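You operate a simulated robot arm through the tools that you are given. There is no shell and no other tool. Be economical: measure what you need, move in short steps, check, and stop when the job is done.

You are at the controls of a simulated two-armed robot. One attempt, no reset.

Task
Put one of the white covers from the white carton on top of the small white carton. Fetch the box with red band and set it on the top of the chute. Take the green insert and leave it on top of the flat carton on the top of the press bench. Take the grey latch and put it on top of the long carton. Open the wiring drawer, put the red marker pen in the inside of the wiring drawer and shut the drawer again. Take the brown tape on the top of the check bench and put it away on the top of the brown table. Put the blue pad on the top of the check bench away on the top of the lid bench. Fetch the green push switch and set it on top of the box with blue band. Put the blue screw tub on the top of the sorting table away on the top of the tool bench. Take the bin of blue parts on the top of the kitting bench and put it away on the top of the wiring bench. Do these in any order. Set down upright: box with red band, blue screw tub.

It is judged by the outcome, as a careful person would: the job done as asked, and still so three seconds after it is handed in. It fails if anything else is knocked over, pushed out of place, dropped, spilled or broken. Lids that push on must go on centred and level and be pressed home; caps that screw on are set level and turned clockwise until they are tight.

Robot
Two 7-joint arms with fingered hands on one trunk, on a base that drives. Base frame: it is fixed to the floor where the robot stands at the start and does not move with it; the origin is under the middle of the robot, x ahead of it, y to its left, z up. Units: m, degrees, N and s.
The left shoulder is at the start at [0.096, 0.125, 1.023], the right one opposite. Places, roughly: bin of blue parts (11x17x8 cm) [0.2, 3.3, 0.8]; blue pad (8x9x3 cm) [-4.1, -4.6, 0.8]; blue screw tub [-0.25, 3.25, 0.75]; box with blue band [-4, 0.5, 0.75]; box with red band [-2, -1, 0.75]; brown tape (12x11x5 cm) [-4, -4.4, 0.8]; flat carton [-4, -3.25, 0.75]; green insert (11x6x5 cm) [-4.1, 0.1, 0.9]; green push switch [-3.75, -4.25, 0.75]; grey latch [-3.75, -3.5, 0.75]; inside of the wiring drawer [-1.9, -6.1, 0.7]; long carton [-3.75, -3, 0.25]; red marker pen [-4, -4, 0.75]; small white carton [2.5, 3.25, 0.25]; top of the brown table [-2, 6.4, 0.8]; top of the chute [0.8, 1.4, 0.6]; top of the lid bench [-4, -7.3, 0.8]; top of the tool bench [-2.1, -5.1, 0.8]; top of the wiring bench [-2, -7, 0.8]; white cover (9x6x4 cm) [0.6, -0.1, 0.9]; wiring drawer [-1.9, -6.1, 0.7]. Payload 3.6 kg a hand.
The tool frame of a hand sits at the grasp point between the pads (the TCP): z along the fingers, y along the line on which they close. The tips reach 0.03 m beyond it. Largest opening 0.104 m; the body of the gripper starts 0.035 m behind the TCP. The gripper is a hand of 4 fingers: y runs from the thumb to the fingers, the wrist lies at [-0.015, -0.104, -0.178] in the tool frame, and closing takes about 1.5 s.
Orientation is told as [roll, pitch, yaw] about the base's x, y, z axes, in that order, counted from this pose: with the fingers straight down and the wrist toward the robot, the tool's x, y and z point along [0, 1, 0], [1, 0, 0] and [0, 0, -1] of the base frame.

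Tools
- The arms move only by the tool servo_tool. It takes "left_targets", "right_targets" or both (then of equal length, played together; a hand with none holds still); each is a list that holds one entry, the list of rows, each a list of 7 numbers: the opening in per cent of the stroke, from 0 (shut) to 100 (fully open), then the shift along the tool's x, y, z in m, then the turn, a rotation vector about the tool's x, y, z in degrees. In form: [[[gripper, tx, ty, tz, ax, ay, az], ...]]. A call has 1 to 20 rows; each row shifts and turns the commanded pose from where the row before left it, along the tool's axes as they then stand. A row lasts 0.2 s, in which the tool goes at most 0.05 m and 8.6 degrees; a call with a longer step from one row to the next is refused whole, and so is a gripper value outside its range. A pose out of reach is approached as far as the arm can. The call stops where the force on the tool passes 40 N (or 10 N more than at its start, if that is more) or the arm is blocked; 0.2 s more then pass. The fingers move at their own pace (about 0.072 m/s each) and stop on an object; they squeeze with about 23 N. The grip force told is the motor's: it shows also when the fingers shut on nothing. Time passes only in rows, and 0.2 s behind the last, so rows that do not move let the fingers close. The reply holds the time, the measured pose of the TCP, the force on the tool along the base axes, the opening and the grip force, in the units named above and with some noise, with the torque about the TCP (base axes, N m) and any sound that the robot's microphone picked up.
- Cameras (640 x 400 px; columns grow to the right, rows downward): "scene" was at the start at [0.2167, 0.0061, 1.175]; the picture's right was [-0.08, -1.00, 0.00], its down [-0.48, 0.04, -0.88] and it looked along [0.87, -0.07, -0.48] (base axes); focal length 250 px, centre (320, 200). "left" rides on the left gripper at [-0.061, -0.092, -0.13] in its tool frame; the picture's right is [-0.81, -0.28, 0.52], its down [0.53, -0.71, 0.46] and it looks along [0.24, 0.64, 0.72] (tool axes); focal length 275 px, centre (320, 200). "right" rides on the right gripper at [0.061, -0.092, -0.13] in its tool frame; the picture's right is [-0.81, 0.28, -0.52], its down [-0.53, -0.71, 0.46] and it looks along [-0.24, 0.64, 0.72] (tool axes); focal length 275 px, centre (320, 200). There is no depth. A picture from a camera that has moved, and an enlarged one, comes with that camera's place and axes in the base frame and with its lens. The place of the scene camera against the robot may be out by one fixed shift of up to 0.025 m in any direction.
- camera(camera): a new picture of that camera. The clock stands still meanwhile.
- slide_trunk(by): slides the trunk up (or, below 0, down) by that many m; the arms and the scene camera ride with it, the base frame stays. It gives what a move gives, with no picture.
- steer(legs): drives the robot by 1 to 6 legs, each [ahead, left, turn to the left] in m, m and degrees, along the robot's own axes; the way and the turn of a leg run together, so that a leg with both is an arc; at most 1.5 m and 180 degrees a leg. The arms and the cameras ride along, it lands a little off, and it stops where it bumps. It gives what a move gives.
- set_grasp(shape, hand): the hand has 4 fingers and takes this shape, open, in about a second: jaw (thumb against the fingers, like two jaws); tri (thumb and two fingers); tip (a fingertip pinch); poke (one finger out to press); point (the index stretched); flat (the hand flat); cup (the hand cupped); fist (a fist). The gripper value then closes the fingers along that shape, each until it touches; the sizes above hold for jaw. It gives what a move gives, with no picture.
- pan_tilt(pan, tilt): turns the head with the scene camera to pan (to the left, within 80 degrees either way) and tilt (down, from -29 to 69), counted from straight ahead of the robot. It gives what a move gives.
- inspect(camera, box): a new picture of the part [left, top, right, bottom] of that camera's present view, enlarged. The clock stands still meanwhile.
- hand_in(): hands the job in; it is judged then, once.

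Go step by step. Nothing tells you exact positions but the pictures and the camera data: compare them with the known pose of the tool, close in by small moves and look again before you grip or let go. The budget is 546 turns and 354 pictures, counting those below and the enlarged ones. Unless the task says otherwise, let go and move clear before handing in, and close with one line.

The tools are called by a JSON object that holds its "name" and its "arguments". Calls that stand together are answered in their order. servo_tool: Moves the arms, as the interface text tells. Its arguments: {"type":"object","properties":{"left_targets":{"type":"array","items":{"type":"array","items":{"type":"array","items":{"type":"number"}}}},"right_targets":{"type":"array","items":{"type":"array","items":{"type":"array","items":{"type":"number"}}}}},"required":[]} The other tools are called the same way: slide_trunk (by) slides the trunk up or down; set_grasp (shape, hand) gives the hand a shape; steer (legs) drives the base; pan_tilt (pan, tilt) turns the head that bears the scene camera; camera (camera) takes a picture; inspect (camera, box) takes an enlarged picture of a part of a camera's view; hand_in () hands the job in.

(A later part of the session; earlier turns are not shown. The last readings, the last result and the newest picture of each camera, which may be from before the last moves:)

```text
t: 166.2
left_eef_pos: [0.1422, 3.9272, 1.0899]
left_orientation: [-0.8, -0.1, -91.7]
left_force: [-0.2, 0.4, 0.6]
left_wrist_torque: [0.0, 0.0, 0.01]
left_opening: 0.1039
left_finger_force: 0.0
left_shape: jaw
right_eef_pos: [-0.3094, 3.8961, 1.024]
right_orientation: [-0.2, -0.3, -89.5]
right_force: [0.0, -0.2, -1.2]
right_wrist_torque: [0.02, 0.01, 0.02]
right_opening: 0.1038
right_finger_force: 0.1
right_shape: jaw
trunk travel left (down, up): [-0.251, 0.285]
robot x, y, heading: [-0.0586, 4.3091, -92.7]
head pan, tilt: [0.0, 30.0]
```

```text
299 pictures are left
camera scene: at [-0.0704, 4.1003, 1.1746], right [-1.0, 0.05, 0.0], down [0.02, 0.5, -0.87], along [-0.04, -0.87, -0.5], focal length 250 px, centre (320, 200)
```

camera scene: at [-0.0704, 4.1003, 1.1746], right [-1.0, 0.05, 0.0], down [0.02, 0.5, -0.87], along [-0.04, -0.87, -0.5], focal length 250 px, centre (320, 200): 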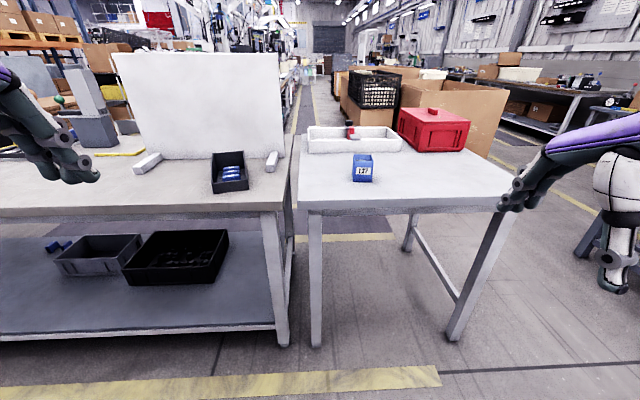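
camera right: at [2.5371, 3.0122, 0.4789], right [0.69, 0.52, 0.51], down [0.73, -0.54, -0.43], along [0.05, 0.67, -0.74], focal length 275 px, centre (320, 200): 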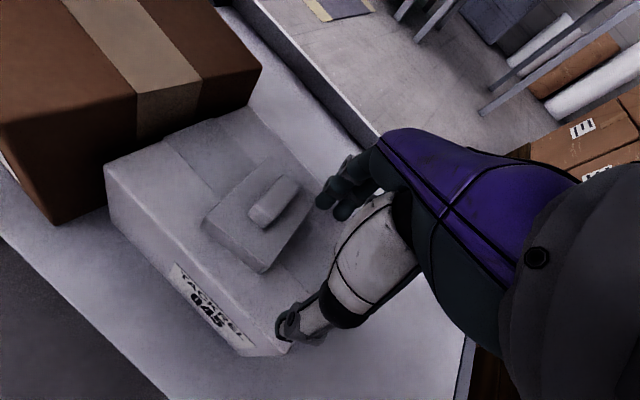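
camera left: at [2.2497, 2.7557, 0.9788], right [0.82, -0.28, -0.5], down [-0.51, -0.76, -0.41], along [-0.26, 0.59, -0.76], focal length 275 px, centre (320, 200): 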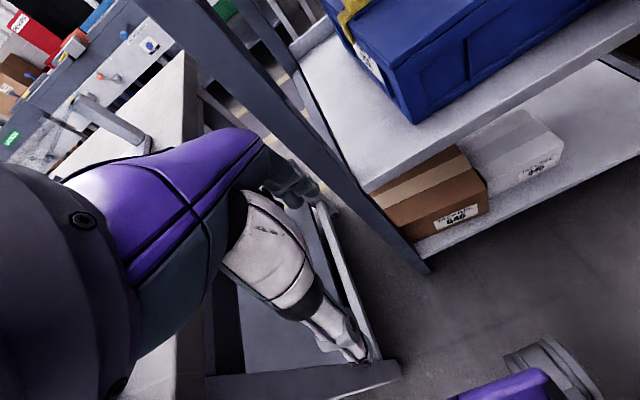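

Both targets are visible: the tub at ≈(-0.25, 3.32) and the black bin of blue parts at ≈(0.2, 3.34), with table tops near z 0.8. I'll zoom in on them.

{"name": "inspect", "arguments": {"camera": "scene", "box": [180, 130, 300, 205]}}

{"name": "inspect", "arguments": {"camera": "scene", "box": [310, 130, 430, 205]}}

```text
5.33 times, centred on (240, 168) of scene
camera zoom: at [-0.0704, 4.1003, 1.1746], right [-1.0, 0.05, 0.0], down [0.02, 0.5, -0.87], along [-0.04, -0.87, -0.5], focal length 1335 px, centre (747, 373)
```

zoom: 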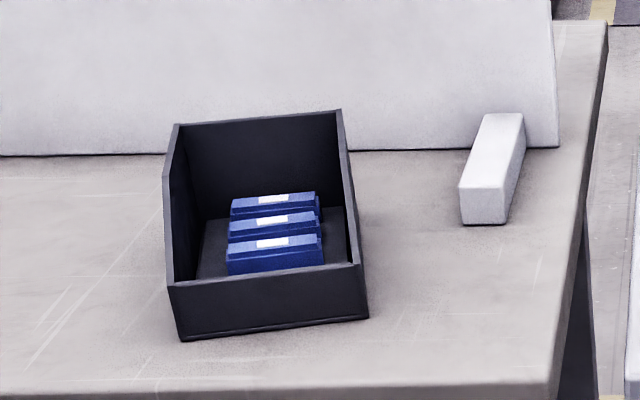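

```text
5.33 times, centred on (370, 168) of scene
camera zoom: at [-0.0704, 4.1003, 1.1746], right [-1.0, 0.05, 0.0], down [0.02, 0.5, -0.87], along [-0.04, -0.87, -0.5], focal length 1335 px, centre (53, 373)
```

zoom: 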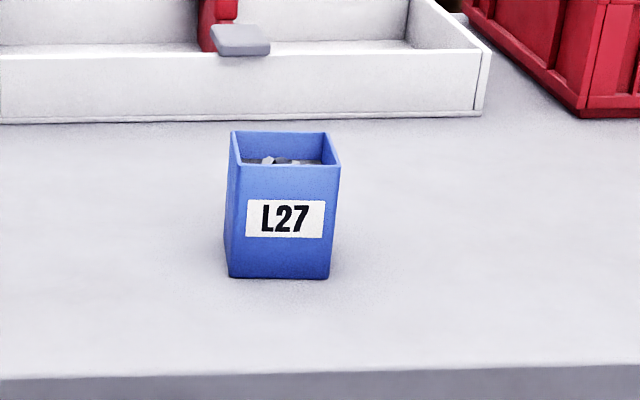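

Layout is clear. I'll straighten up and drive up to the tables: left hand for the bin (by its near wall), right hand for the tub.

{"name": "steer", "arguments": {"legs": [[0, 0, 2.6], [0.36, 0, 0]]}}

{"name": "camera", "arguments": {"camera": "scene"}}

{"name": "camera", "arguments": {"camera": "right"}}

{"name": "camera", "arguments": {"camera": "left"}}

```text
t: 168.8
left_eef_pos: [0.1662, 3.5808, 1.0889]
left_orientation: [-0.8, 0.0, -88.3]
left_force: [0.4, -0.5, -0.4]
left_wrist_torque: [-0.01, 0.01, 0.0]
left_opening: 0.1041
left_finger_force: 0.0
left_shape: jaw
right_eef_pos: [-0.2839, 3.525, 1.0241]
right_orientation: [-0.2, -0.3, -86.2]
right_force: [-0.5, -0.4, -0.4]
right_wrist_torque: [0.01, -0.02, 0.03]
right_opening: 0.1036
right_finger_force: 0.1
right_shape: jaw
trunk travel left (down, up): [-0.251, 0.285]
robot x, y, heading: [-0.0558, 3.9502, -89.3]
head pan, tilt: [0.0, 30.0]
```

```text
296 pictures are left
camera scene: at [-0.0558, 3.7428, 1.1745], right [-1.0, -0.01, 0.0], down [-0.01, 0.5, -0.87], along [0.01, -0.87, -0.5], focal length 250 px, centre (320, 200)
```

scene: 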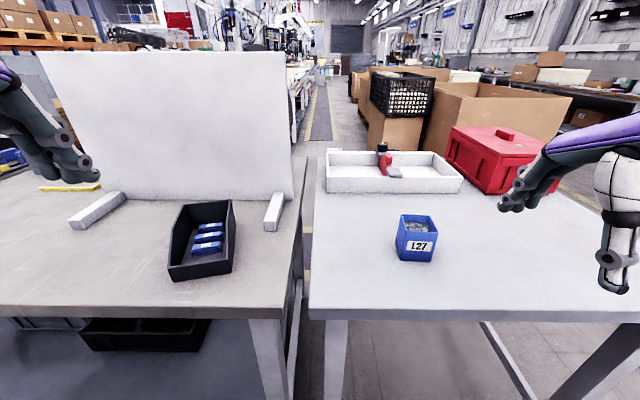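

```text
295 pictures are left
camera right: at [-0.228, 3.6226, 1.1542], right [-0.79, -0.33, 0.52], down [-0.58, 0.67, -0.46], along [-0.2, -0.66, -0.72], focal length 275 px, centre (320, 200)
```

right: 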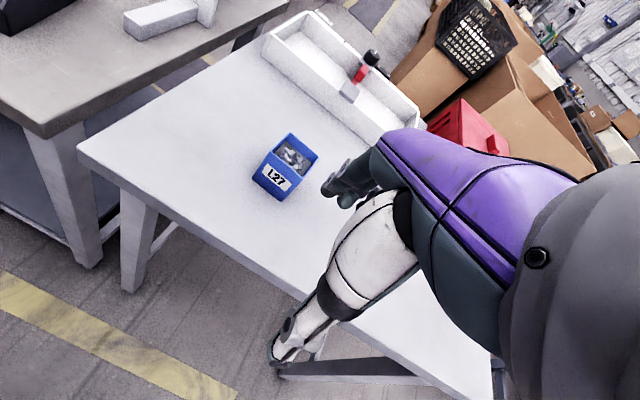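

```text
294 pictures are left
camera left: at [0.1046, 3.6726, 1.2214], right [-0.83, 0.25, -0.51], down [0.5, 0.73, -0.46], along [0.25, -0.64, -0.73], focal length 275 px, centre (320, 200)
```

left: 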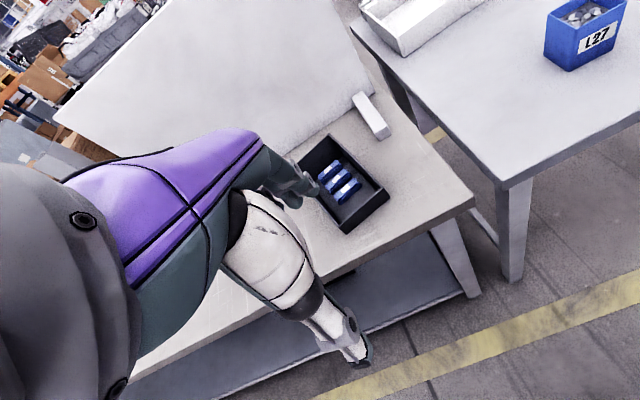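

The tub's top is near (-0.235, 3.352, 0.895). I'll bring the right hand over it and the left hand over the bin's near wall, then look again.

{"name": "servo_tool", "arguments": {"right_targets": [[[100, 0.007, 0.035, 0, 0, 0, 0], [100, 0.007, 0.035, 0, 0, 0, 0], [100, 0.007, 0.035, 0, 0, 0, 0], [100, 0.007, 0.035, 0, 0, 0, 0], [100, 0.009, 0.036, 0, 0, 0, 0], [100, 0, 0, 0, 0, 0, 0]]], "left_targets": [[[100, 0.001, 0.036, 0.018, 0, 0, 0], [100, 0.001, 0.036, 0.018, 0, 0, 0], [100, 0.001, 0.036, 0.018, 0, 0, 0], [100, 0.001, 0.036, 0.018, 0, 0, 0], [100, 0.001, 0.036, 0.018, 0, 0, 0], [100, 0, 0, 0, 0, 0, 0]]]}}

{"name": "camera", "arguments": {"camera": "right"}}

{"name": "camera", "arguments": {"camera": "left"}}

{"name": "inspect", "arguments": {"camera": "scene", "box": [130, 160, 470, 330]}}

```text
t: 170.2
left_eef_pos: [0.1754, 3.4027, 1.0002]
left_orientation: [-0.7, -0.1, -88.3]
left_force: [0.0, 1.0, -0.4]
left_wrist_torque: [-0.03, -0.01, -0.01]
left_opening: 0.1039
left_finger_force: 0.1
left_shape: jaw
right_eef_pos: [-0.2366, 3.3534, 1.0249]
right_orientation: [-0.2, -0.2, -86.2]
right_force: [0.5, -0.5, 0.0]
right_wrist_torque: [-0.02, -0.02, 0.02]
right_opening: 0.1036
right_finger_force: 0.2
right_shape: jaw
trunk travel left (down, up): [-0.251, 0.285]
robot x, y, heading: [-0.0584, 3.9523, -89.4]
head pan, tilt: [0.0, 30.0]
```

```text
293 pictures are left
camera right: at [-0.1804, 3.4506, 1.1547], right [-0.79, -0.33, 0.52], down [-0.58, 0.67, -0.46], along [-0.2, -0.66, -0.72], focal length 275 px, centre (320, 200)
```

right: 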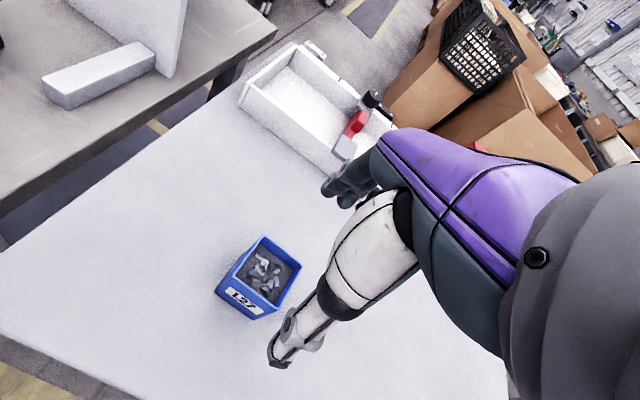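

```text
292 pictures are left
camera left: at [0.1139, 3.4945, 1.1314], right [-0.83, 0.25, -0.51], down [0.5, 0.73, -0.46], along [0.25, -0.64, -0.73], focal length 275 px, centre (320, 200)
```

left: 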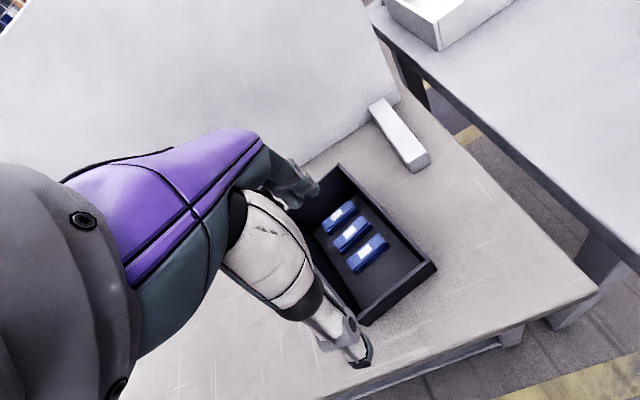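

```text
1.88 times, centred on (300, 245) of scene
camera zoom: at [-0.056, 3.7439, 1.1747], right [-1.0, -0.01, 0.0], down [-0.01, 0.5, -0.87], along [0.01, -0.87, -0.5], focal length 471 px, centre (358, 115)
```

zoom: 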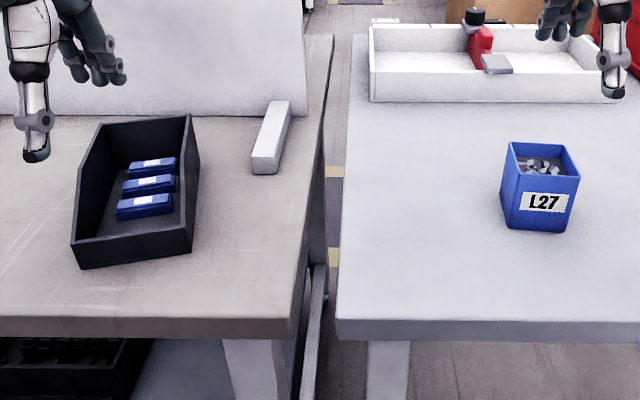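

Tub top is centred near (-0.232, 3.333), turned about 11°; the bin's near wall is centred near (0.166, 3.403), turned about 12° the other way. I'll align both hands and go partway down.

{"name": "servo_tool", "arguments": {"right_targets": [[[100, 0.003, 0.02, 0, 0, 0, 7.5], [100, 0, 0, 0.02, 0, 0, 7.5], [100, 0, 0, 0.025, 0, 0, 0], [100, 0, 0, 0.025, 0, 0, 0], [100, 0, 0, 0.02, 0, 0, 0], [100, 0, 0, 0, 0, 0, 0]]], "left_targets": [[[60, -0.009, 0, 0, 0, 0, -5.4], [60, 0, 0, 0.03, 0, 0, -5.4], [60, 0, 0, 0.03, 0, 0, 0], [60, 0, 0, 0.03, 0, 0, 0], [60, 0, 0, 0.025, 0, 0, 0], [60, 0, 0, 0, 0, 0, 0]]]}}

{"name": "camera", "arguments": {"camera": "right"}}

{"name": "camera", "arguments": {"camera": "left"}}

{"name": "inspect", "arguments": {"camera": "scene", "box": [130, 160, 470, 330]}}

```text
t: 171.7
left_eef_pos: [0.1639, 3.4022, 0.8865]
left_orientation: [-0.8, 0.1, -77.6]
left_force: [0.5, -0.8, 0.7]
left_wrist_torque: [0.02, 0.02, 0.02]
left_opening: 0.0626
left_finger_force: 0.1
left_shape: jaw
right_eef_pos: [-0.232, 3.3333, 0.9353]
right_orientation: [-0.2, -0.3, -101.2]
right_force: [-0.3, -0.2, 0.1]
right_wrist_torque: [-0.02, -0.02, -0.01]
right_opening: 0.104
right_finger_force: 0.0
right_shape: jaw
trunk travel left (down, up): [-0.251, 0.285]
robot x, y, heading: [-0.051, 3.9517, -89.5]
head pan, tilt: [0.0, 30.0]
```

```text
290 pictures are left
camera right: at [-0.1526, 3.4128, 1.0648], right [-0.85, -0.11, 0.52], down [-0.39, 0.8, -0.46], along [-0.37, -0.59, -0.72], focal length 275 px, centre (320, 200)
```

right: 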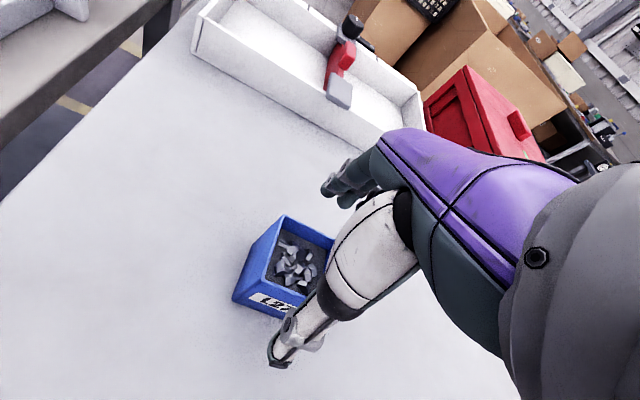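

```text
289 pictures are left
camera left: at [0.0868, 3.4803, 1.0182], right [-0.86, 0.09, -0.51], down [0.36, 0.81, -0.46], along [0.37, -0.58, -0.73], focal length 275 px, centre (320, 200)
```

left: 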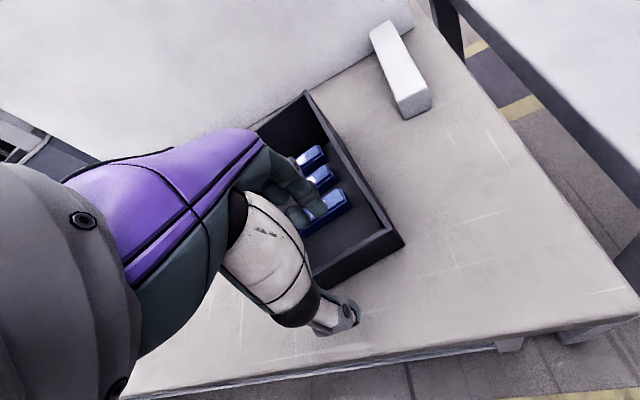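

```text
1.88 times, centred on (300, 245) of scene
camera zoom: at [-0.0558, 3.7434, 1.1746], right [-1.0, -0.01, 0.0], down [-0.01, 0.5, -0.87], along [0.01, -0.87, -0.5], focal length 471 px, centre (358, 115)
```

zoom: 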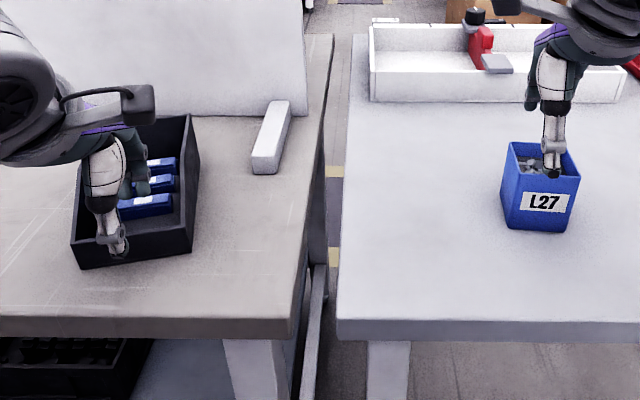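

Both hands line up. I'll lower the right hand around the tub and the left hand over the bin's near wall.

{"name": "servo_tool", "arguments": {"right_targets": [[[100, 0, 0, 0.02, 0, 0, 0], [100, 0, 0, 0.02, 0, 0, 0], [100, 0, 0, 0.015, 0, 0, 0], [100, 0, 0, 0.012, 0, 0, 0], [100, 0, 0, 0, 0, 0, 0]]], "left_targets": [[[50, 0, 0, 0.012, 0, 0, 0], [50, 0, 0, 0.012, 0, 0, 0], [50, 0, 0, 0.01, 0, 0, 0], [50, 0, 0, 0.008, 0, 0, 0], [50, 0, 0, 0, 0, 0, 0]]]}}

{"name": "camera", "arguments": {"camera": "right"}}

{"name": "camera", "arguments": {"camera": "left"}}

{"name": "inspect", "arguments": {"camera": "scene", "box": [130, 160, 470, 330]}}

```text
t: 172.6
left_eef_pos: [0.1635, 3.3971, 0.8566]
left_orientation: [-1.6, -1.8, -77.3]
left_force: [-0.2, 2.5, 15.0]
left_wrist_torque: [-0.4, -0.07, 0.02]
left_opening: 0.0506
left_finger_force: 0.1
left_shape: jaw
right_eef_pos: [-0.2316, 3.3315, 0.8719]
right_orientation: [0.0, -0.4, -101.2]
right_force: [-0.8, -0.4, 0.2]
right_wrist_torque: [0.01, -0.03, -0.01]
right_opening: 0.1036
right_finger_force: 0.0
right_shape: jaw
trunk travel left (down, up): [-0.251, 0.285]
robot x, y, heading: [-0.0572, 3.9487, -89.3]
head pan, tilt: [0.0, 30.0]
stopped in row 4 (left hand): the force on the tool passed its limit (the readings are from after the stop); the commanded pose is now the measured one
```

```text
287 pictures are left
camera right: at [-0.1538, 3.4123, 1.0021], right [-0.85, -0.11, 0.52], down [-0.38, 0.8, -0.46], along [-0.37, -0.59, -0.72], focal length 275 px, centre (320, 200)
```

right: 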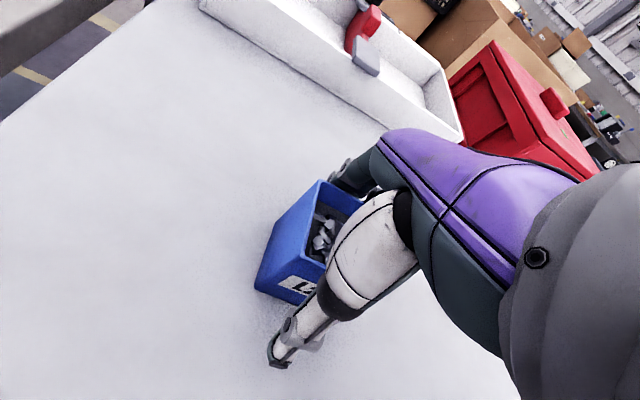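

```text
286 pictures are left
camera left: at [0.0874, 3.48, 0.9871], right [-0.86, 0.07, -0.5], down [0.35, 0.8, -0.49], along [0.36, -0.6, -0.71], focal length 275 px, centre (320, 200)
```

left: 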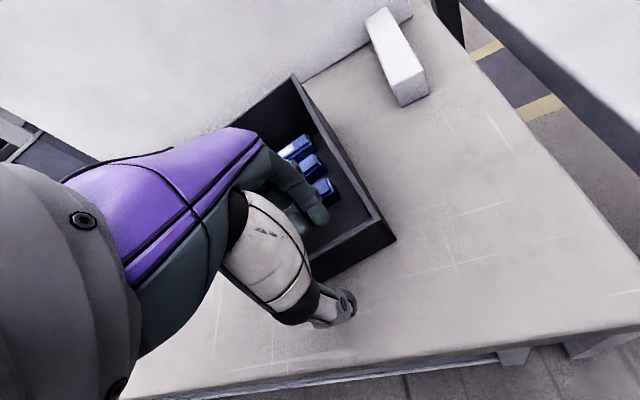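

```text
1.88 times, centred on (300, 245) of scene
camera zoom: at [-0.0559, 3.7438, 1.1747], right [-1.0, -0.01, 0.0], down [-0.01, 0.5, -0.87], along [0.01, -0.87, -0.5], focal length 471 px, centre (358, 115)
```

zoom: 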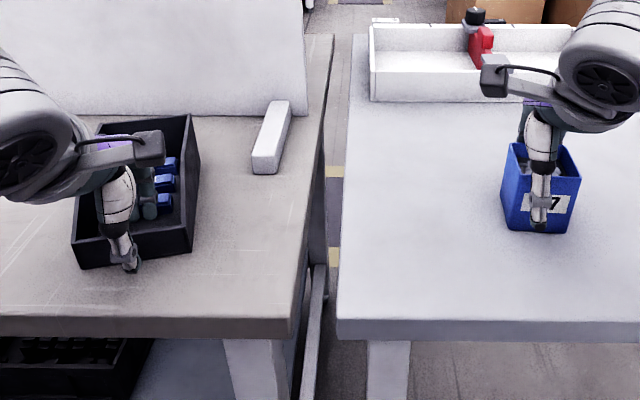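

The left fingertips touch the bin's floor and the right hand straddles the tub. I'll ease the left up 3 mm and close both hands.

{"name": "servo_tool", "arguments": {"right_targets": [[[60, 0, 0, 0, 0, 0, 0], [0, 0, 0, 0, 0, 0, 0], [0, 0, 0, 0, 0, 0, 0], [0, 0, 0, 0, 0, 0, 0], [0, 0, 0, 0, 0, 0, 0], [0, 0, 0, 0, 0, 0, 0], [0, 0, 0, 0, 0, 0, 0]]], "left_targets": [[[50, 0, 0, -0.003, 1.5, 0, 0], [30, 0, 0, 0, 0, 0, 0], [0, 0, 0, 0, 0, 0, 0], [0, 0, 0, 0, 0, 0, 0], [0, 0, 0, 0, 0, 0, 0], [0, 0, 0, 0, 0, 0, 0], [0, 0, 0, 0, 0, 0, 0]]]}}

{"name": "camera", "arguments": {"camera": "left"}}

{"name": "inspect", "arguments": {"camera": "scene", "box": [130, 160, 470, 330]}}

```text
t: 174.2
left_eef_pos: [0.1631, 3.3983, 0.8564]
left_orientation: [-1.4, 0.2, -77.4]
left_force: [-1.8, 3.0, 8.8]
left_wrist_torque: [-0.03, -0.05, -0.11]
left_opening: 0.0083
left_finger_force: 22.7
left_shape: jaw
right_eef_pos: [-0.2323, 3.333, 0.873]
right_orientation: [0.0, -0.3, -101.1]
right_force: [-0.2, 0.0, 1.4]
right_wrist_torque: [0.01, 0.01, -0.01]
right_opening: 0.0565
right_finger_force: 22.9
right_shape: jaw
trunk travel left (down, up): [-0.251, 0.285]
robot x, y, heading: [-0.0518, 3.9502, -89.3]
head pan, tilt: [0.0, 30.0]
```

```text
284 pictures are left
camera left: at [0.0871, 3.4764, 0.99], right [-0.86, 0.09, -0.5], down [0.35, 0.81, -0.46], along [0.36, -0.58, -0.73], focal length 275 px, centre (320, 200)
```

left: 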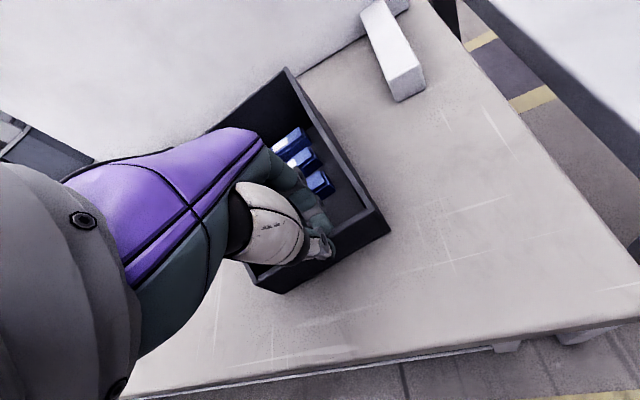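

```text
1.88 times, centred on (300, 245) of scene
camera zoom: at [-0.0562, 3.7441, 1.1747], right [-1.0, -0.01, 0.0], down [-0.01, 0.5, -0.87], along [0.01, -0.87, -0.5], focal length 471 px, centre (358, 115)
```

zoom: 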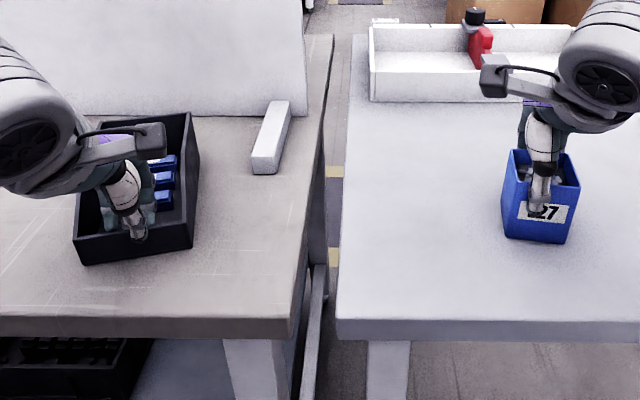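

The right hand holds the tub (5.7 cm). The left reads 8 mm, which could be the wall, so I'll lift both a little and check.

{"name": "servo_tool", "arguments": {"right_targets": [[[0, 0, 0, -0.01, 0, 0, 0], [0, 0, 0, -0.015, 0, 0, 0], [0, 0, 0, -0.015, 0, 0, 0], [0, 0, 0, 0, 0, 0, 0]]], "left_targets": [[[0, 0, 0, -0.006, 0, 0, 0], [0, 0, 0, -0.008, 0, 0, 0], [0, 0, 0, -0.008, 0, 0, 0], [0, 0, 0, 0, 0, 0, 0]]]}}

{"name": "camera", "arguments": {"camera": "left"}}

{"name": "inspect", "arguments": {"camera": "scene", "box": [130, 160, 470, 330]}}

```text
t: 175.2
left_eef_pos: [0.1648, 3.3989, 0.8788]
left_orientation: [-1.3, 0.3, -77.4]
left_force: [0.9, 1.0, 0.1]
left_wrist_torque: [-0.01, -0.03, 0.02]
left_opening: 0.0078
left_finger_force: 23.2
left_shape: jaw
right_eef_pos: [-0.2321, 3.3323, 0.9134]
right_orientation: [0.0, -0.4, -101.2]
right_force: [1.3, 0.6, -1.8]
right_wrist_torque: [-0.02, -0.01, 0.01]
right_opening: 0.0564
right_finger_force: 23.1
right_shape: jaw
trunk travel left (down, up): [-0.251, 0.285]
robot x, y, heading: [-0.0555, 3.9493, -89.5]
head pan, tilt: [0.0, 30.0]
```

```text
282 pictures are left
camera left: at [0.0882, 3.4762, 1.0119], right [-0.86, 0.09, -0.5], down [0.35, 0.81, -0.46], along [0.36, -0.58, -0.73], focal length 275 px, centre (320, 200)
```

left: 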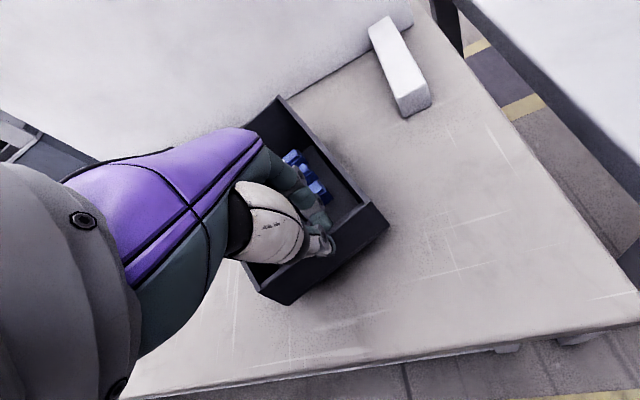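

```text
1.88 times, centred on (300, 245) of scene
camera zoom: at [-0.0558, 3.7431, 1.1745], right [-1.0, -0.01, 0.0], down [-0.01, 0.5, -0.87], along [0.01, -0.87, -0.5], focal length 471 px, centre (358, 115)
```

zoom: 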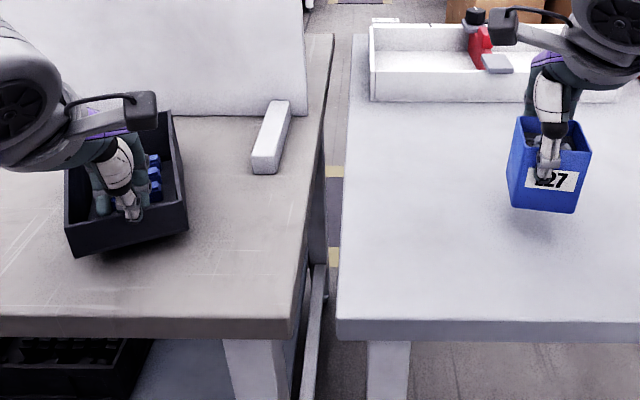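

Both are up. I'll lift higher and check that the bin stays level.

{"name": "servo_tool", "arguments": {"right_targets": [[[0, 0, 0, -0.02, 0, 0, 0], [0, 0, 0, -0.02, 0, 0, 0], [0, 0, 0, -0.02, 0, 0, 0], [0, 0, -0.01, -0.02, 0, 0, 0], [0, 0, -0.01, -0.02, 0, 0, 0], [0, 0, -0.01, -0.01, 0, 0, 0], [0, 0, 0, 0, 0, 0, 0]]], "left_targets": [[[0, 0, 0, -0.02, 0, 0, 0], [0, 0, 0, -0.02, 0, 0, 0], [0, 0, 0, -0.02, 0, 0, 0], [0, 0, -0.01, -0.02, 0, 0, 0], [0, 0, -0.01, -0.02, 0, 0, 0], [0, 0, -0.01, -0.02, 0, 0, 0], [0, 0, 0, 0, 0, 0, 0]]]}}

{"name": "camera", "arguments": {"camera": "left"}}

{"name": "camera", "arguments": {"camera": "scene"}}

```text
t: 176.8
left_eef_pos: [0.1622, 3.4284, 0.9975]
left_orientation: [-1.5, 0.3, -77.5]
left_force: [0.2, 1.2, 1.2]
left_wrist_torque: [-0.02, 0.0, 0.01]
left_opening: 0.0063
left_finger_force: 23.0
left_shape: jaw
right_eef_pos: [-0.2255, 3.3625, 1.0224]
right_orientation: [0.0, -0.4, -101.2]
right_force: [0.8, 0.0, -2.1]
right_wrist_torque: [0.0, -0.05, -0.01]
right_opening: 0.0564
right_finger_force: 23.2
right_shape: jaw
trunk travel left (down, up): [-0.251, 0.285]
robot x, y, heading: [-0.0497, 3.9485, -89.6]
head pan, tilt: [0.0, 30.0]
```

```text
280 pictures are left
camera left: at [0.085, 3.506, 1.1318], right [-0.86, 0.09, -0.5], down [0.35, 0.81, -0.46], along [0.36, -0.58, -0.73], focal length 275 px, centre (320, 200)
```

left: 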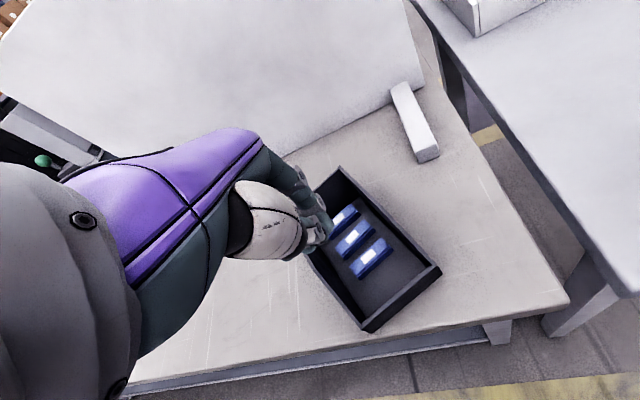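

```text
279 pictures are left
camera scene: at [-0.0558, 3.7429, 1.1745], right [-1.0, -0.01, 0.0], down [-0.01, 0.5, -0.87], along [0.01, -0.87, -0.5], focal length 250 px, centre (320, 200)
```

scene: 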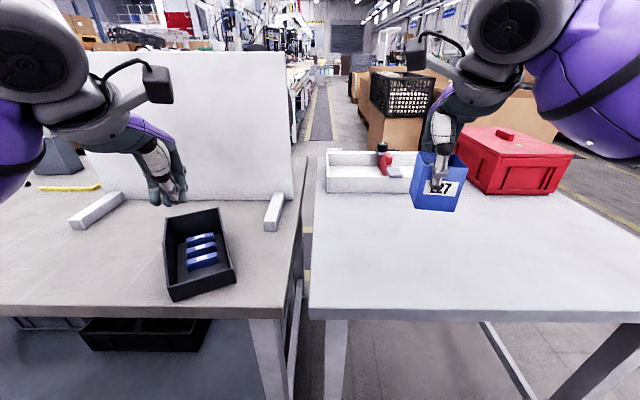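

The bin slipped off after a small lift (overlap too shallow) and sits upright on the bench with its contents intact. I'll regrip it by the tall back wall, after a closer look.

{"name": "inspect", "arguments": {"camera": "scene", "box": [130, 190, 270, 310]}}

{"name": "inspect", "arguments": {"camera": "left", "box": [280, 150, 460, 350]}}

```text
3.33 times, centred on (200, 250) of scene
camera zoom: at [-0.0558, 3.7429, 1.1745], right [-1.0, -0.01, 0.0], down [-0.01, 0.5, -0.87], along [0.01, -0.87, -0.5], focal length 834 px, centre (720, 33)
```

zoom: 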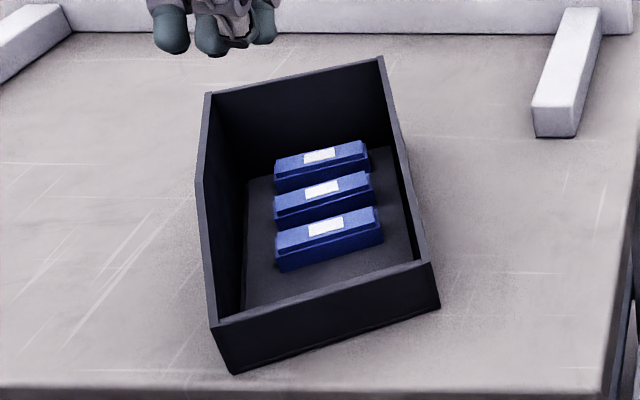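

```text
2.00 times, centred on (370, 250) of left
camera zoom: at [0.085, 3.506, 1.1318], right [-0.86, 0.09, -0.5], down [0.35, 0.81, -0.46], along [0.36, -0.58, -0.73], focal length 551 px, centre (220, 100)
```

zoom: 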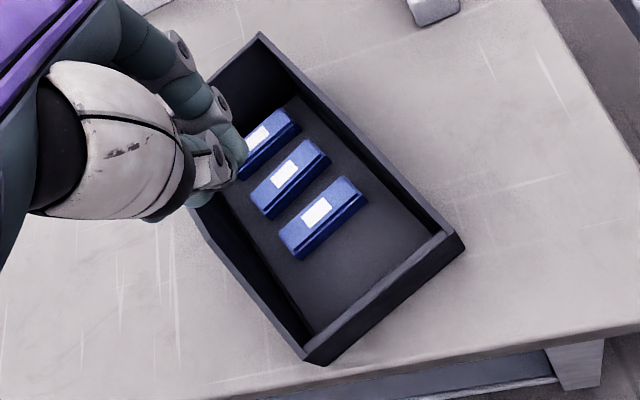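

The bin's back rim is centred near (0.2175, 3.299, 0.887), facing about -64°. I'll put the left hand above it.

{"name": "servo_tool", "arguments": {"left_targets": [[[60, 0, 0, 0, 0, 0, -6.75], [60, 0, 0, 0, 0, 0, -6.75], [60, -0.002, 0.035, 0, 0, 0, 0], [60, -0.002, 0.035, 0, 0, 0, 0], [60, -0.002, 0.035, 0, 0, 0, 0], [60, -0.001, 0.035, 0, 0, 0, 0], [60, 0, 0, 0.02, 0, 0, 0], [60, 0, 0, 0.02, 0, 0, 0], [60, 0, 0, 0, 0, 0, 0]]]}}

{"name": "inspect", "arguments": {"camera": "left", "box": [220, 120, 460, 360]}}

{"name": "inspect", "arguments": {"camera": "scene", "box": [130, 150, 290, 310]}}

```text
t: 178.8
left_eef_pos: [0.2159, 3.2998, 0.957]
left_orientation: [-1.2, 0.6, -63.9]
left_force: [0.6, 0.2, -0.4]
left_wrist_torque: [0.02, 0.04, -0.01]
left_opening: 0.0624
left_finger_force: 0.0
left_shape: jaw
right_eef_pos: [-0.2259, 3.3622, 1.0234]
right_orientation: [-0.1, -0.4, -101.2]
right_force: [0.9, -0.6, -2.4]
right_wrist_torque: [0.0, -0.01, -0.01]
right_opening: 0.0564
right_finger_force: 23.1
right_shape: jaw
trunk travel left (down, up): [-0.251, 0.285]
robot x, y, heading: [-0.059, 3.9482, -89.5]
head pan, tilt: [0.0, 30.0]
```

```text
1.67 times, centred on (340, 240) of left
camera zoom: at [0.1248, 3.3565, 1.0914], right [-0.86, -0.11, -0.5], down [0.15, 0.87, -0.46], along [0.48, -0.47, -0.74], focal length 459 px, centre (287, 133)
```

zoom: 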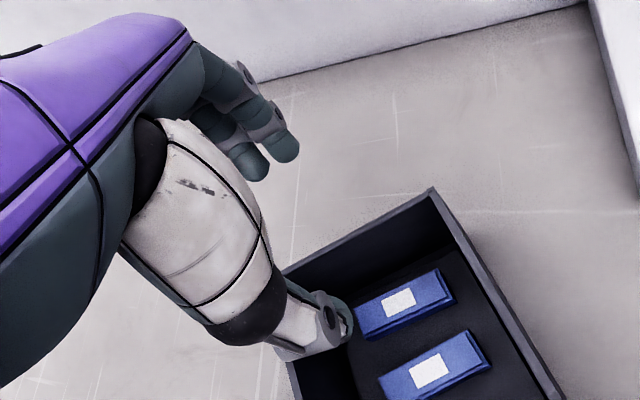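

```text
2.50 times, centred on (210, 230) of scene
camera zoom: at [-0.0558, 3.7432, 1.1746], right [-1.0, -0.01, 0.0], down [-0.01, 0.5, -0.87], along [0.01, -0.87, -0.5], focal length 626 px, centre (595, 125)
```

zoom: 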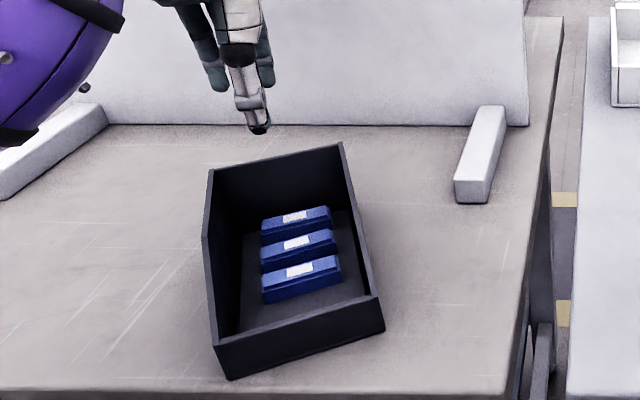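

The thumb is over the inside and the fingers over the outside of the back wall. Now I'll go down about 8 cm and close.

{"name": "servo_tool", "arguments": {"left_targets": [[[60, 0, 0, 0.02, 0, 0, 0], [60, 0, 0, 0.02, 0, 0, 0], [60, 0, 0, 0.02, 0, 0, 0], [60, 0, 0, 0.012, 0, 0, 0], [60, 0, 0, 0.01, 0, 0, 0], [30, 0, 0, 0, 0, 0, 0], [0, 0, 0, 0, 0, 0, 0], [0, 0, 0, 0, 0, 0, 0], [0, 0, 0, 0, 0, 0, 0], [0, 0, 0, 0, 0, 0, 0], [0, 0, 0, 0, 0, 0, 0]]]}}

{"name": "inspect", "arguments": {"camera": "left", "box": [220, 120, 460, 360]}}

{"name": "inspect", "arguments": {"camera": "scene", "box": [130, 150, 290, 310]}}

```text
t: 181.2
left_eef_pos: [0.2128, 3.2994, 0.8748]
left_orientation: [-1.2, 0.6, -63.8]
left_force: [0.8, 0.2, 0.9]
left_wrist_torque: [0.0, -0.01, 0.03]
left_opening: 0.0001
left_finger_force: 22.9
left_shape: jaw
right_eef_pos: [-0.2256, 3.3618, 1.0222]
right_orientation: [-0.1, -0.4, -101.2]
right_force: [-0.1, 0.6, -1.2]
right_wrist_torque: [0.01, -0.02, -0.01]
right_opening: 0.0564
right_finger_force: 23.2
right_shape: jaw
trunk travel left (down, up): [-0.251, 0.285]
robot x, y, heading: [-0.0547, 3.9525, -89.5]
head pan, tilt: [0.0, 30.0]
```

```text
1.67 times, centred on (340, 240) of left
camera zoom: at [0.1209, 3.3562, 1.0086], right [-0.86, -0.11, -0.5], down [0.15, 0.88, -0.46], along [0.49, -0.47, -0.74], focal length 459 px, centre (287, 133)
```

zoom: 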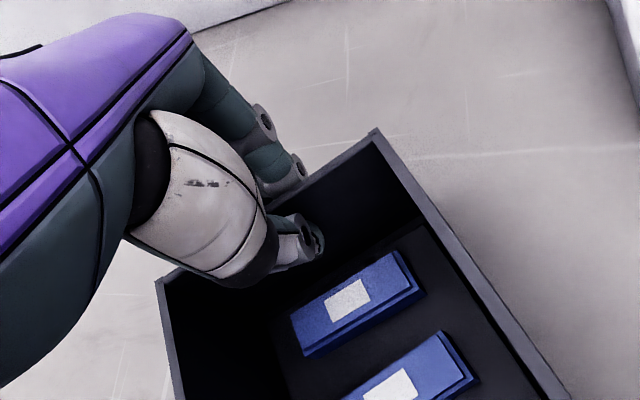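

```text
2.50 times, centred on (210, 230) of scene
camera zoom: at [-0.0558, 3.7431, 1.1745], right [-1.0, -0.01, 0.0], down [-0.01, 0.5, -0.87], along [0.01, -0.87, -0.5], focal length 626 px, centre (595, 125)
```

zoom: 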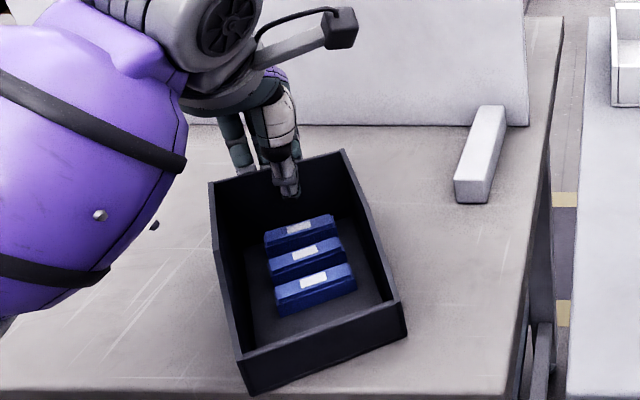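

The thumb is inside and the fingers outside the wall. I'll lift slowly.

{"name": "servo_tool", "arguments": {"left_targets": [[[0, 0, 0, -0.008, 0, 0, 0], [0, 0, 0, -0.008, 0, 0, 0], [0, 0, 0, -0.008, 0, 0, 0], [0, 0, 0, -0.01, 0, 0, 0], [0, 0, 0, 0, 0, 0, 0]]]}}

{"name": "inspect", "arguments": {"camera": "scene", "box": [130, 150, 290, 310]}}

```text
t: 182.4
left_eef_pos: [0.2149, 3.2992, 0.9087]
left_orientation: [-1.2, 0.6, -63.9]
left_force: [0.1, 0.7, -0.7]
left_wrist_torque: [-0.02, -0.08, 0.02]
left_opening: 0.0
left_finger_force: 22.8
left_shape: jaw
right_eef_pos: [-0.225, 3.3616, 1.0219]
right_orientation: [0.0, -0.3, -101.2]
right_force: [0.0, 0.4, -2.8]
right_wrist_torque: [-0.04, -0.02, -0.01]
right_opening: 0.0566
right_finger_force: 23.1
right_shape: jaw
trunk travel left (down, up): [-0.251, 0.285]
robot x, y, heading: [-0.0536, 3.9528, -89.1]
head pan, tilt: [0.0, 30.0]
```

```text
2.50 times, centred on (210, 230) of scene
camera zoom: at [-0.0558, 3.7431, 1.1745], right [-1.0, -0.01, 0.0], down [-0.01, 0.5, -0.87], along [0.01, -0.87, -0.5], focal length 626 px, centre (595, 125)
```

zoom: 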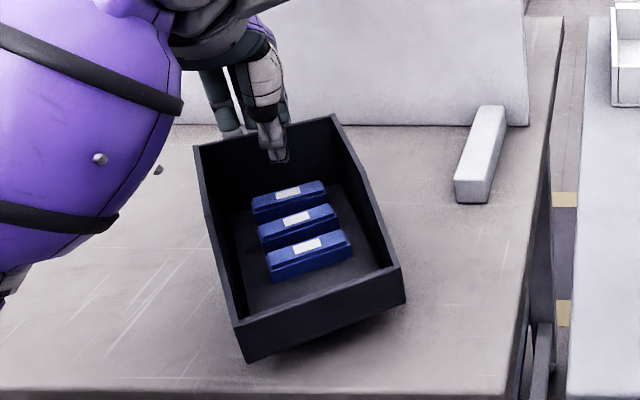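

It's rising level. I'll lift it further and check.

{"name": "servo_tool", "arguments": {"left_targets": [[[0, 0, 0, -0.015, 0, 0, 0], [0, 0, 0, -0.02, 0, 0, 0], [0, 0, 0, -0.02, 0, 0, 0], [0, 0, 0, -0.02, 0, 0, 0], [0, 0, 0, -0.02, 0, 0, 0], [0, 0, 0, -0.02, 0, 0, 0], [0, 0, 0, 0, 0, 0, 0], [0, 0, 0, 0, 0, 0, 0], [0, 0, 0, 0, 0, 0, 0]]]}}

{"name": "camera", "arguments": {"camera": "scene"}}

{"name": "camera", "arguments": {"camera": "left"}}

```text
t: 184.4
left_eef_pos: [0.2176, 3.2975, 1.0252]
left_orientation: [-1.2, 0.6, -63.9]
left_force: [-1.1, 0.4, -0.4]
left_wrist_torque: [-0.05, -0.02, -0.01]
left_opening: 0.0
left_finger_force: 23.0
left_shape: jaw
right_eef_pos: [-0.2256, 3.3617, 1.0225]
right_orientation: [0.0, -0.2, -101.3]
right_force: [-0.3, -1.5, -2.4]
right_wrist_torque: [-0.02, -0.05, 0.02]
right_opening: 0.0564
right_finger_force: 23.5
right_shape: jaw
trunk travel left (down, up): [-0.251, 0.285]
robot x, y, heading: [-0.0529, 3.9487, -89.3]
head pan, tilt: [0.0, 30.0]
```

```text
271 pictures are left
camera scene: at [-0.0558, 3.743, 1.1745], right [-1.0, -0.01, 0.0], down [-0.01, 0.5, -0.87], along [0.01, -0.87, -0.5], focal length 250 px, centre (320, 200)
```

scene: 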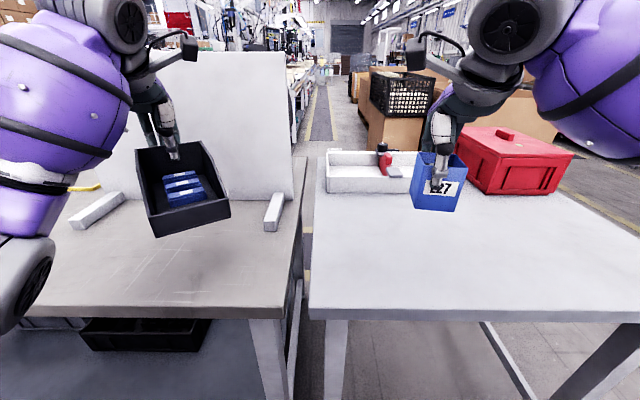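

```text
270 pictures are left
camera left: at [0.1268, 3.3548, 1.1598], right [-0.86, -0.11, -0.5], down [0.15, 0.88, -0.46], along [0.49, -0.47, -0.74], focal length 275 px, centre (320, 200)
```

left: 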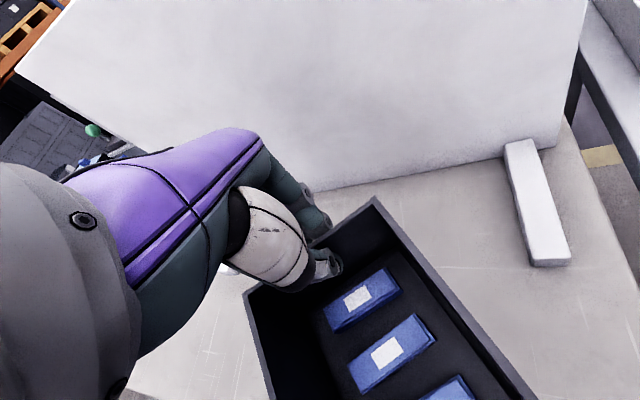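

Both objects are held well. I'll pull the hands in a bit, back off, and go round the sorting table's west end to the south.

{"name": "servo_tool", "arguments": {"left_targets": [[[0, 0.01, -0.022, -0.005, 0, 0, 0], [0, 0.01, -0.022, -0.005, 0, 0, 0], [0, 0.01, -0.022, -0.005, 0, 0, 0], [0, 0.01, -0.022, 0, 0, 0, 0]]], "right_targets": [[[0, -0.004, -0.022, -0.005, 0, 0, 0], [0, -0.004, -0.022, -0.005, 0, 0, 0], [0, -0.004, -0.022, -0.005, 0, 0, 0], [0, -0.004, -0.022, 0, 0, 0, 0]]]}}

{"name": "steer", "arguments": {"legs": [[-0.35, 0, 0], [0, -1.22, 0], [1.5, 0, 0], [0.4, 0, 0]]}}

{"name": "pan_tilt", "arguments": {"pan": 0, "tilt": 20}}

{"name": "camera", "arguments": {"camera": "scene"}}

```text
t: 185.4
left_eef_pos: [0.2139, 3.3965, 1.0408]
left_orientation: [-1.3, 0.7, -63.7]
left_force: [0.4, -0.1, -1.0]
left_wrist_torque: [-0.01, -0.03, -0.01]
left_opening: 0.0
left_finger_force: 23.4
left_shape: jaw
right_eef_pos: [-0.2223, 3.4507, 1.0356]
right_orientation: [0.0, -0.4, -101.3]
right_force: [0.3, -0.4, -1.9]
right_wrist_torque: [0.0, -0.07, 0.02]
right_opening: 0.0563
right_finger_force: 23.5
right_shape: jaw
trunk travel left (down, up): [-0.251, 0.285]
robot x, y, heading: [-0.0551, 3.9531, -89.4]
head pan, tilt: [0.0, 30.0]
```

```text
t: 202.7
left_eef_pos: [-0.9937, 1.8393, 1.0397]
left_orientation: [-1.1, 0.6, -63.1]
left_force: [-0.2, -0.8, -0.8]
left_wrist_torque: [-0.03, -0.03, 0.01]
left_opening: 0.0001
left_finger_force: 22.7
left_shape: jaw
right_eef_pos: [-1.4309, 1.8911, 1.0355]
right_orientation: [-0.1, -0.3, -100.7]
right_force: [0.1, 0.7, -2.1]
right_wrist_torque: [0.01, -0.03, 0.0]
right_opening: 0.0564
right_finger_force: 23.4
right_shape: jaw
trunk travel left (down, up): [-0.251, 0.285]
robot x, y, heading: [-1.2724, 2.3883, -88.6]
head pan, tilt: [0.0, 30.0]
```

```text
t: 203.4
left_eef_pos: [-0.9946, 1.8392, 1.041]
left_orientation: [-1.2, 0.6, -63.2]
left_force: [0.0, 0.3, -0.7]
left_wrist_torque: [-0.03, -0.02, 0.0]
left_opening: 0.0001
left_finger_force: 22.9
left_shape: jaw
right_eef_pos: [-1.4299, 1.8913, 1.0372]
right_orientation: [-0.1, -0.3, -100.6]
right_force: [-0.5, 0.8, -1.1]
right_wrist_torque: [0.0, -0.01, 0.02]
right_opening: 0.0561
right_finger_force: 23.1
right_shape: jaw
trunk travel left (down, up): [-0.251, 0.285]
robot x, y, heading: [-1.2678, 2.388, -88.8]
head pan, tilt: [0.0, 20.0]
```

```text
269 pictures are left
camera scene: at [-1.2673, 2.1817, 1.1906], right [-1.0, -0.02, 0.0], down [-0.01, 0.34, -0.94], along [0.02, -0.94, -0.34], focal length 250 px, centre (320, 200)
```

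scene: 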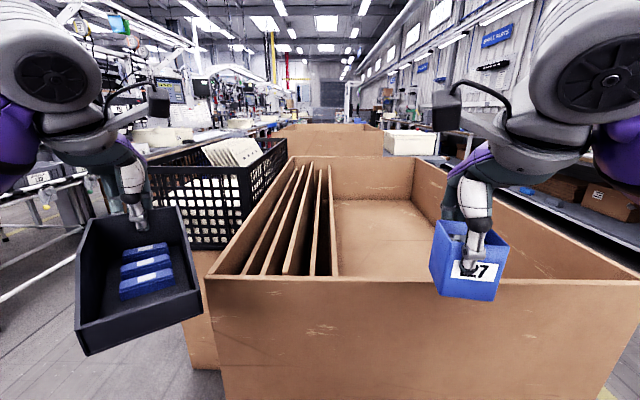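

The carton pallet is right ahead. I'll step back slightly, slide east into the main aisle, and look down it.

{"name": "steer", "arguments": {"legs": [[-0.08, 0, 0], [0, 1.1, 0]]}}

{"name": "camera", "arguments": {"camera": "scene"}}

```text
t: 207.2
left_eef_pos: [-0.4606, 1.9384, 1.0422]
left_orientation: [-0.9, 0.6, -61.3]
left_force: [-1.0, -0.1, -1.1]
left_wrist_torque: [-0.03, 0.01, 0.0]
left_opening: 0.0
left_finger_force: 23.1
left_shape: jaw
right_eef_pos: [-0.8994, 1.9747, 1.0351]
right_orientation: [0.2, -0.3, -98.6]
right_force: [-0.2, 0.6, -1.9]
right_wrist_torque: [0.01, 0.0, -0.01]
right_opening: 0.0561
right_finger_force: 22.9
right_shape: jaw
trunk travel left (down, up): [-0.251, 0.285]
robot x, y, heading: [-0.7484, 2.4821, -86.8]
head pan, tilt: [0.0, 20.0]
stopped in leg 2: the robot was blocked; the commanded pose is now the measured one
```

```text
268 pictures are left
camera scene: at [-0.7466, 2.2712, 1.1907], right [-1.0, -0.05, -0.01], down [-0.01, 0.34, -0.94], along [0.05, -0.94, -0.34], focal length 250 px, centre (320, 200)
```

scene: 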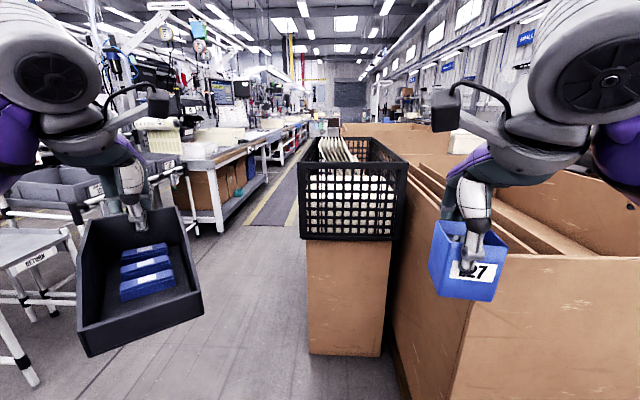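

I brushed the sorting table behind me. I'll go forward a little and then slide east.

{"name": "steer", "arguments": {"legs": [[0.12, 0, -3], [0, 0.6, 0]]}}

{"name": "pan_tilt", "arguments": {"pan": 0, "tilt": 20}}

{"name": "camera", "arguments": {"camera": "scene"}}

```text
t: 211.4
left_eef_pos: [0.1164, 1.8012, 1.039]
left_orientation: [-1.2, 0.7, -64.7]
left_force: [0.0, 0.4, -1.0]
left_wrist_torque: [-0.04, 0.0, -0.04]
left_opening: 0.0002
left_finger_force: 23.0
left_shape: jaw
right_eef_pos: [-0.3195, 1.8637, 1.0372]
right_orientation: [0.0, -0.4, -102.0]
right_force: [-0.6, 0.9, -2.4]
right_wrist_torque: [0.0, -0.01, -0.01]
right_opening: 0.0563
right_finger_force: 23.4
right_shape: jaw
trunk travel left (down, up): [-0.251, 0.285]
robot x, y, heading: [-0.1473, 2.3598, -90.2]
head pan, tilt: [0.0, 20.0]
```

```text
t: 212.1
left_eef_pos: [0.115, 1.8004, 1.0399]
left_orientation: [-1.2, 0.7, -64.7]
left_force: [0.8, -0.3, -1.0]
left_wrist_torque: [-0.06, 0.0, -0.02]
left_opening: 0.0
left_finger_force: 23.2
left_shape: jaw
right_eef_pos: [-0.3199, 1.8621, 1.0363]
right_orientation: [-0.1, -0.4, -102.0]
right_force: [-0.5, 0.4, -2.2]
right_wrist_torque: [0.05, -0.04, -0.01]
right_opening: 0.0563
right_finger_force: 23.0
right_shape: jaw
trunk travel left (down, up): [-0.251, 0.285]
robot x, y, heading: [-0.1457, 2.3555, -90.5]
head pan, tilt: [0.0, 20.0]
```

```text
267 pictures are left
camera scene: at [-0.1497, 2.1487, 1.1906], right [-1.0, 0.01, 0.0], down [0.0, 0.34, -0.94], along [-0.01, -0.94, -0.34], focal length 250 px, centre (320, 200)
```

scene: 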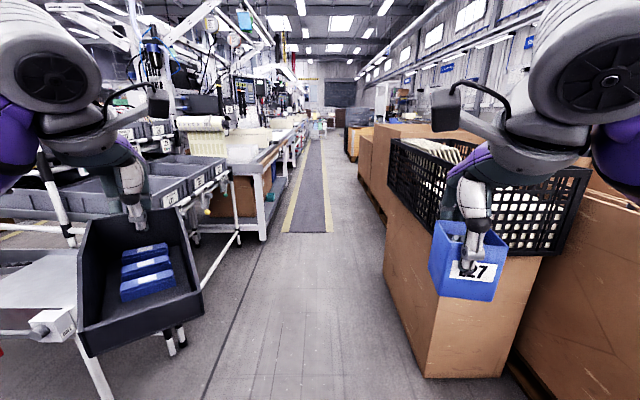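

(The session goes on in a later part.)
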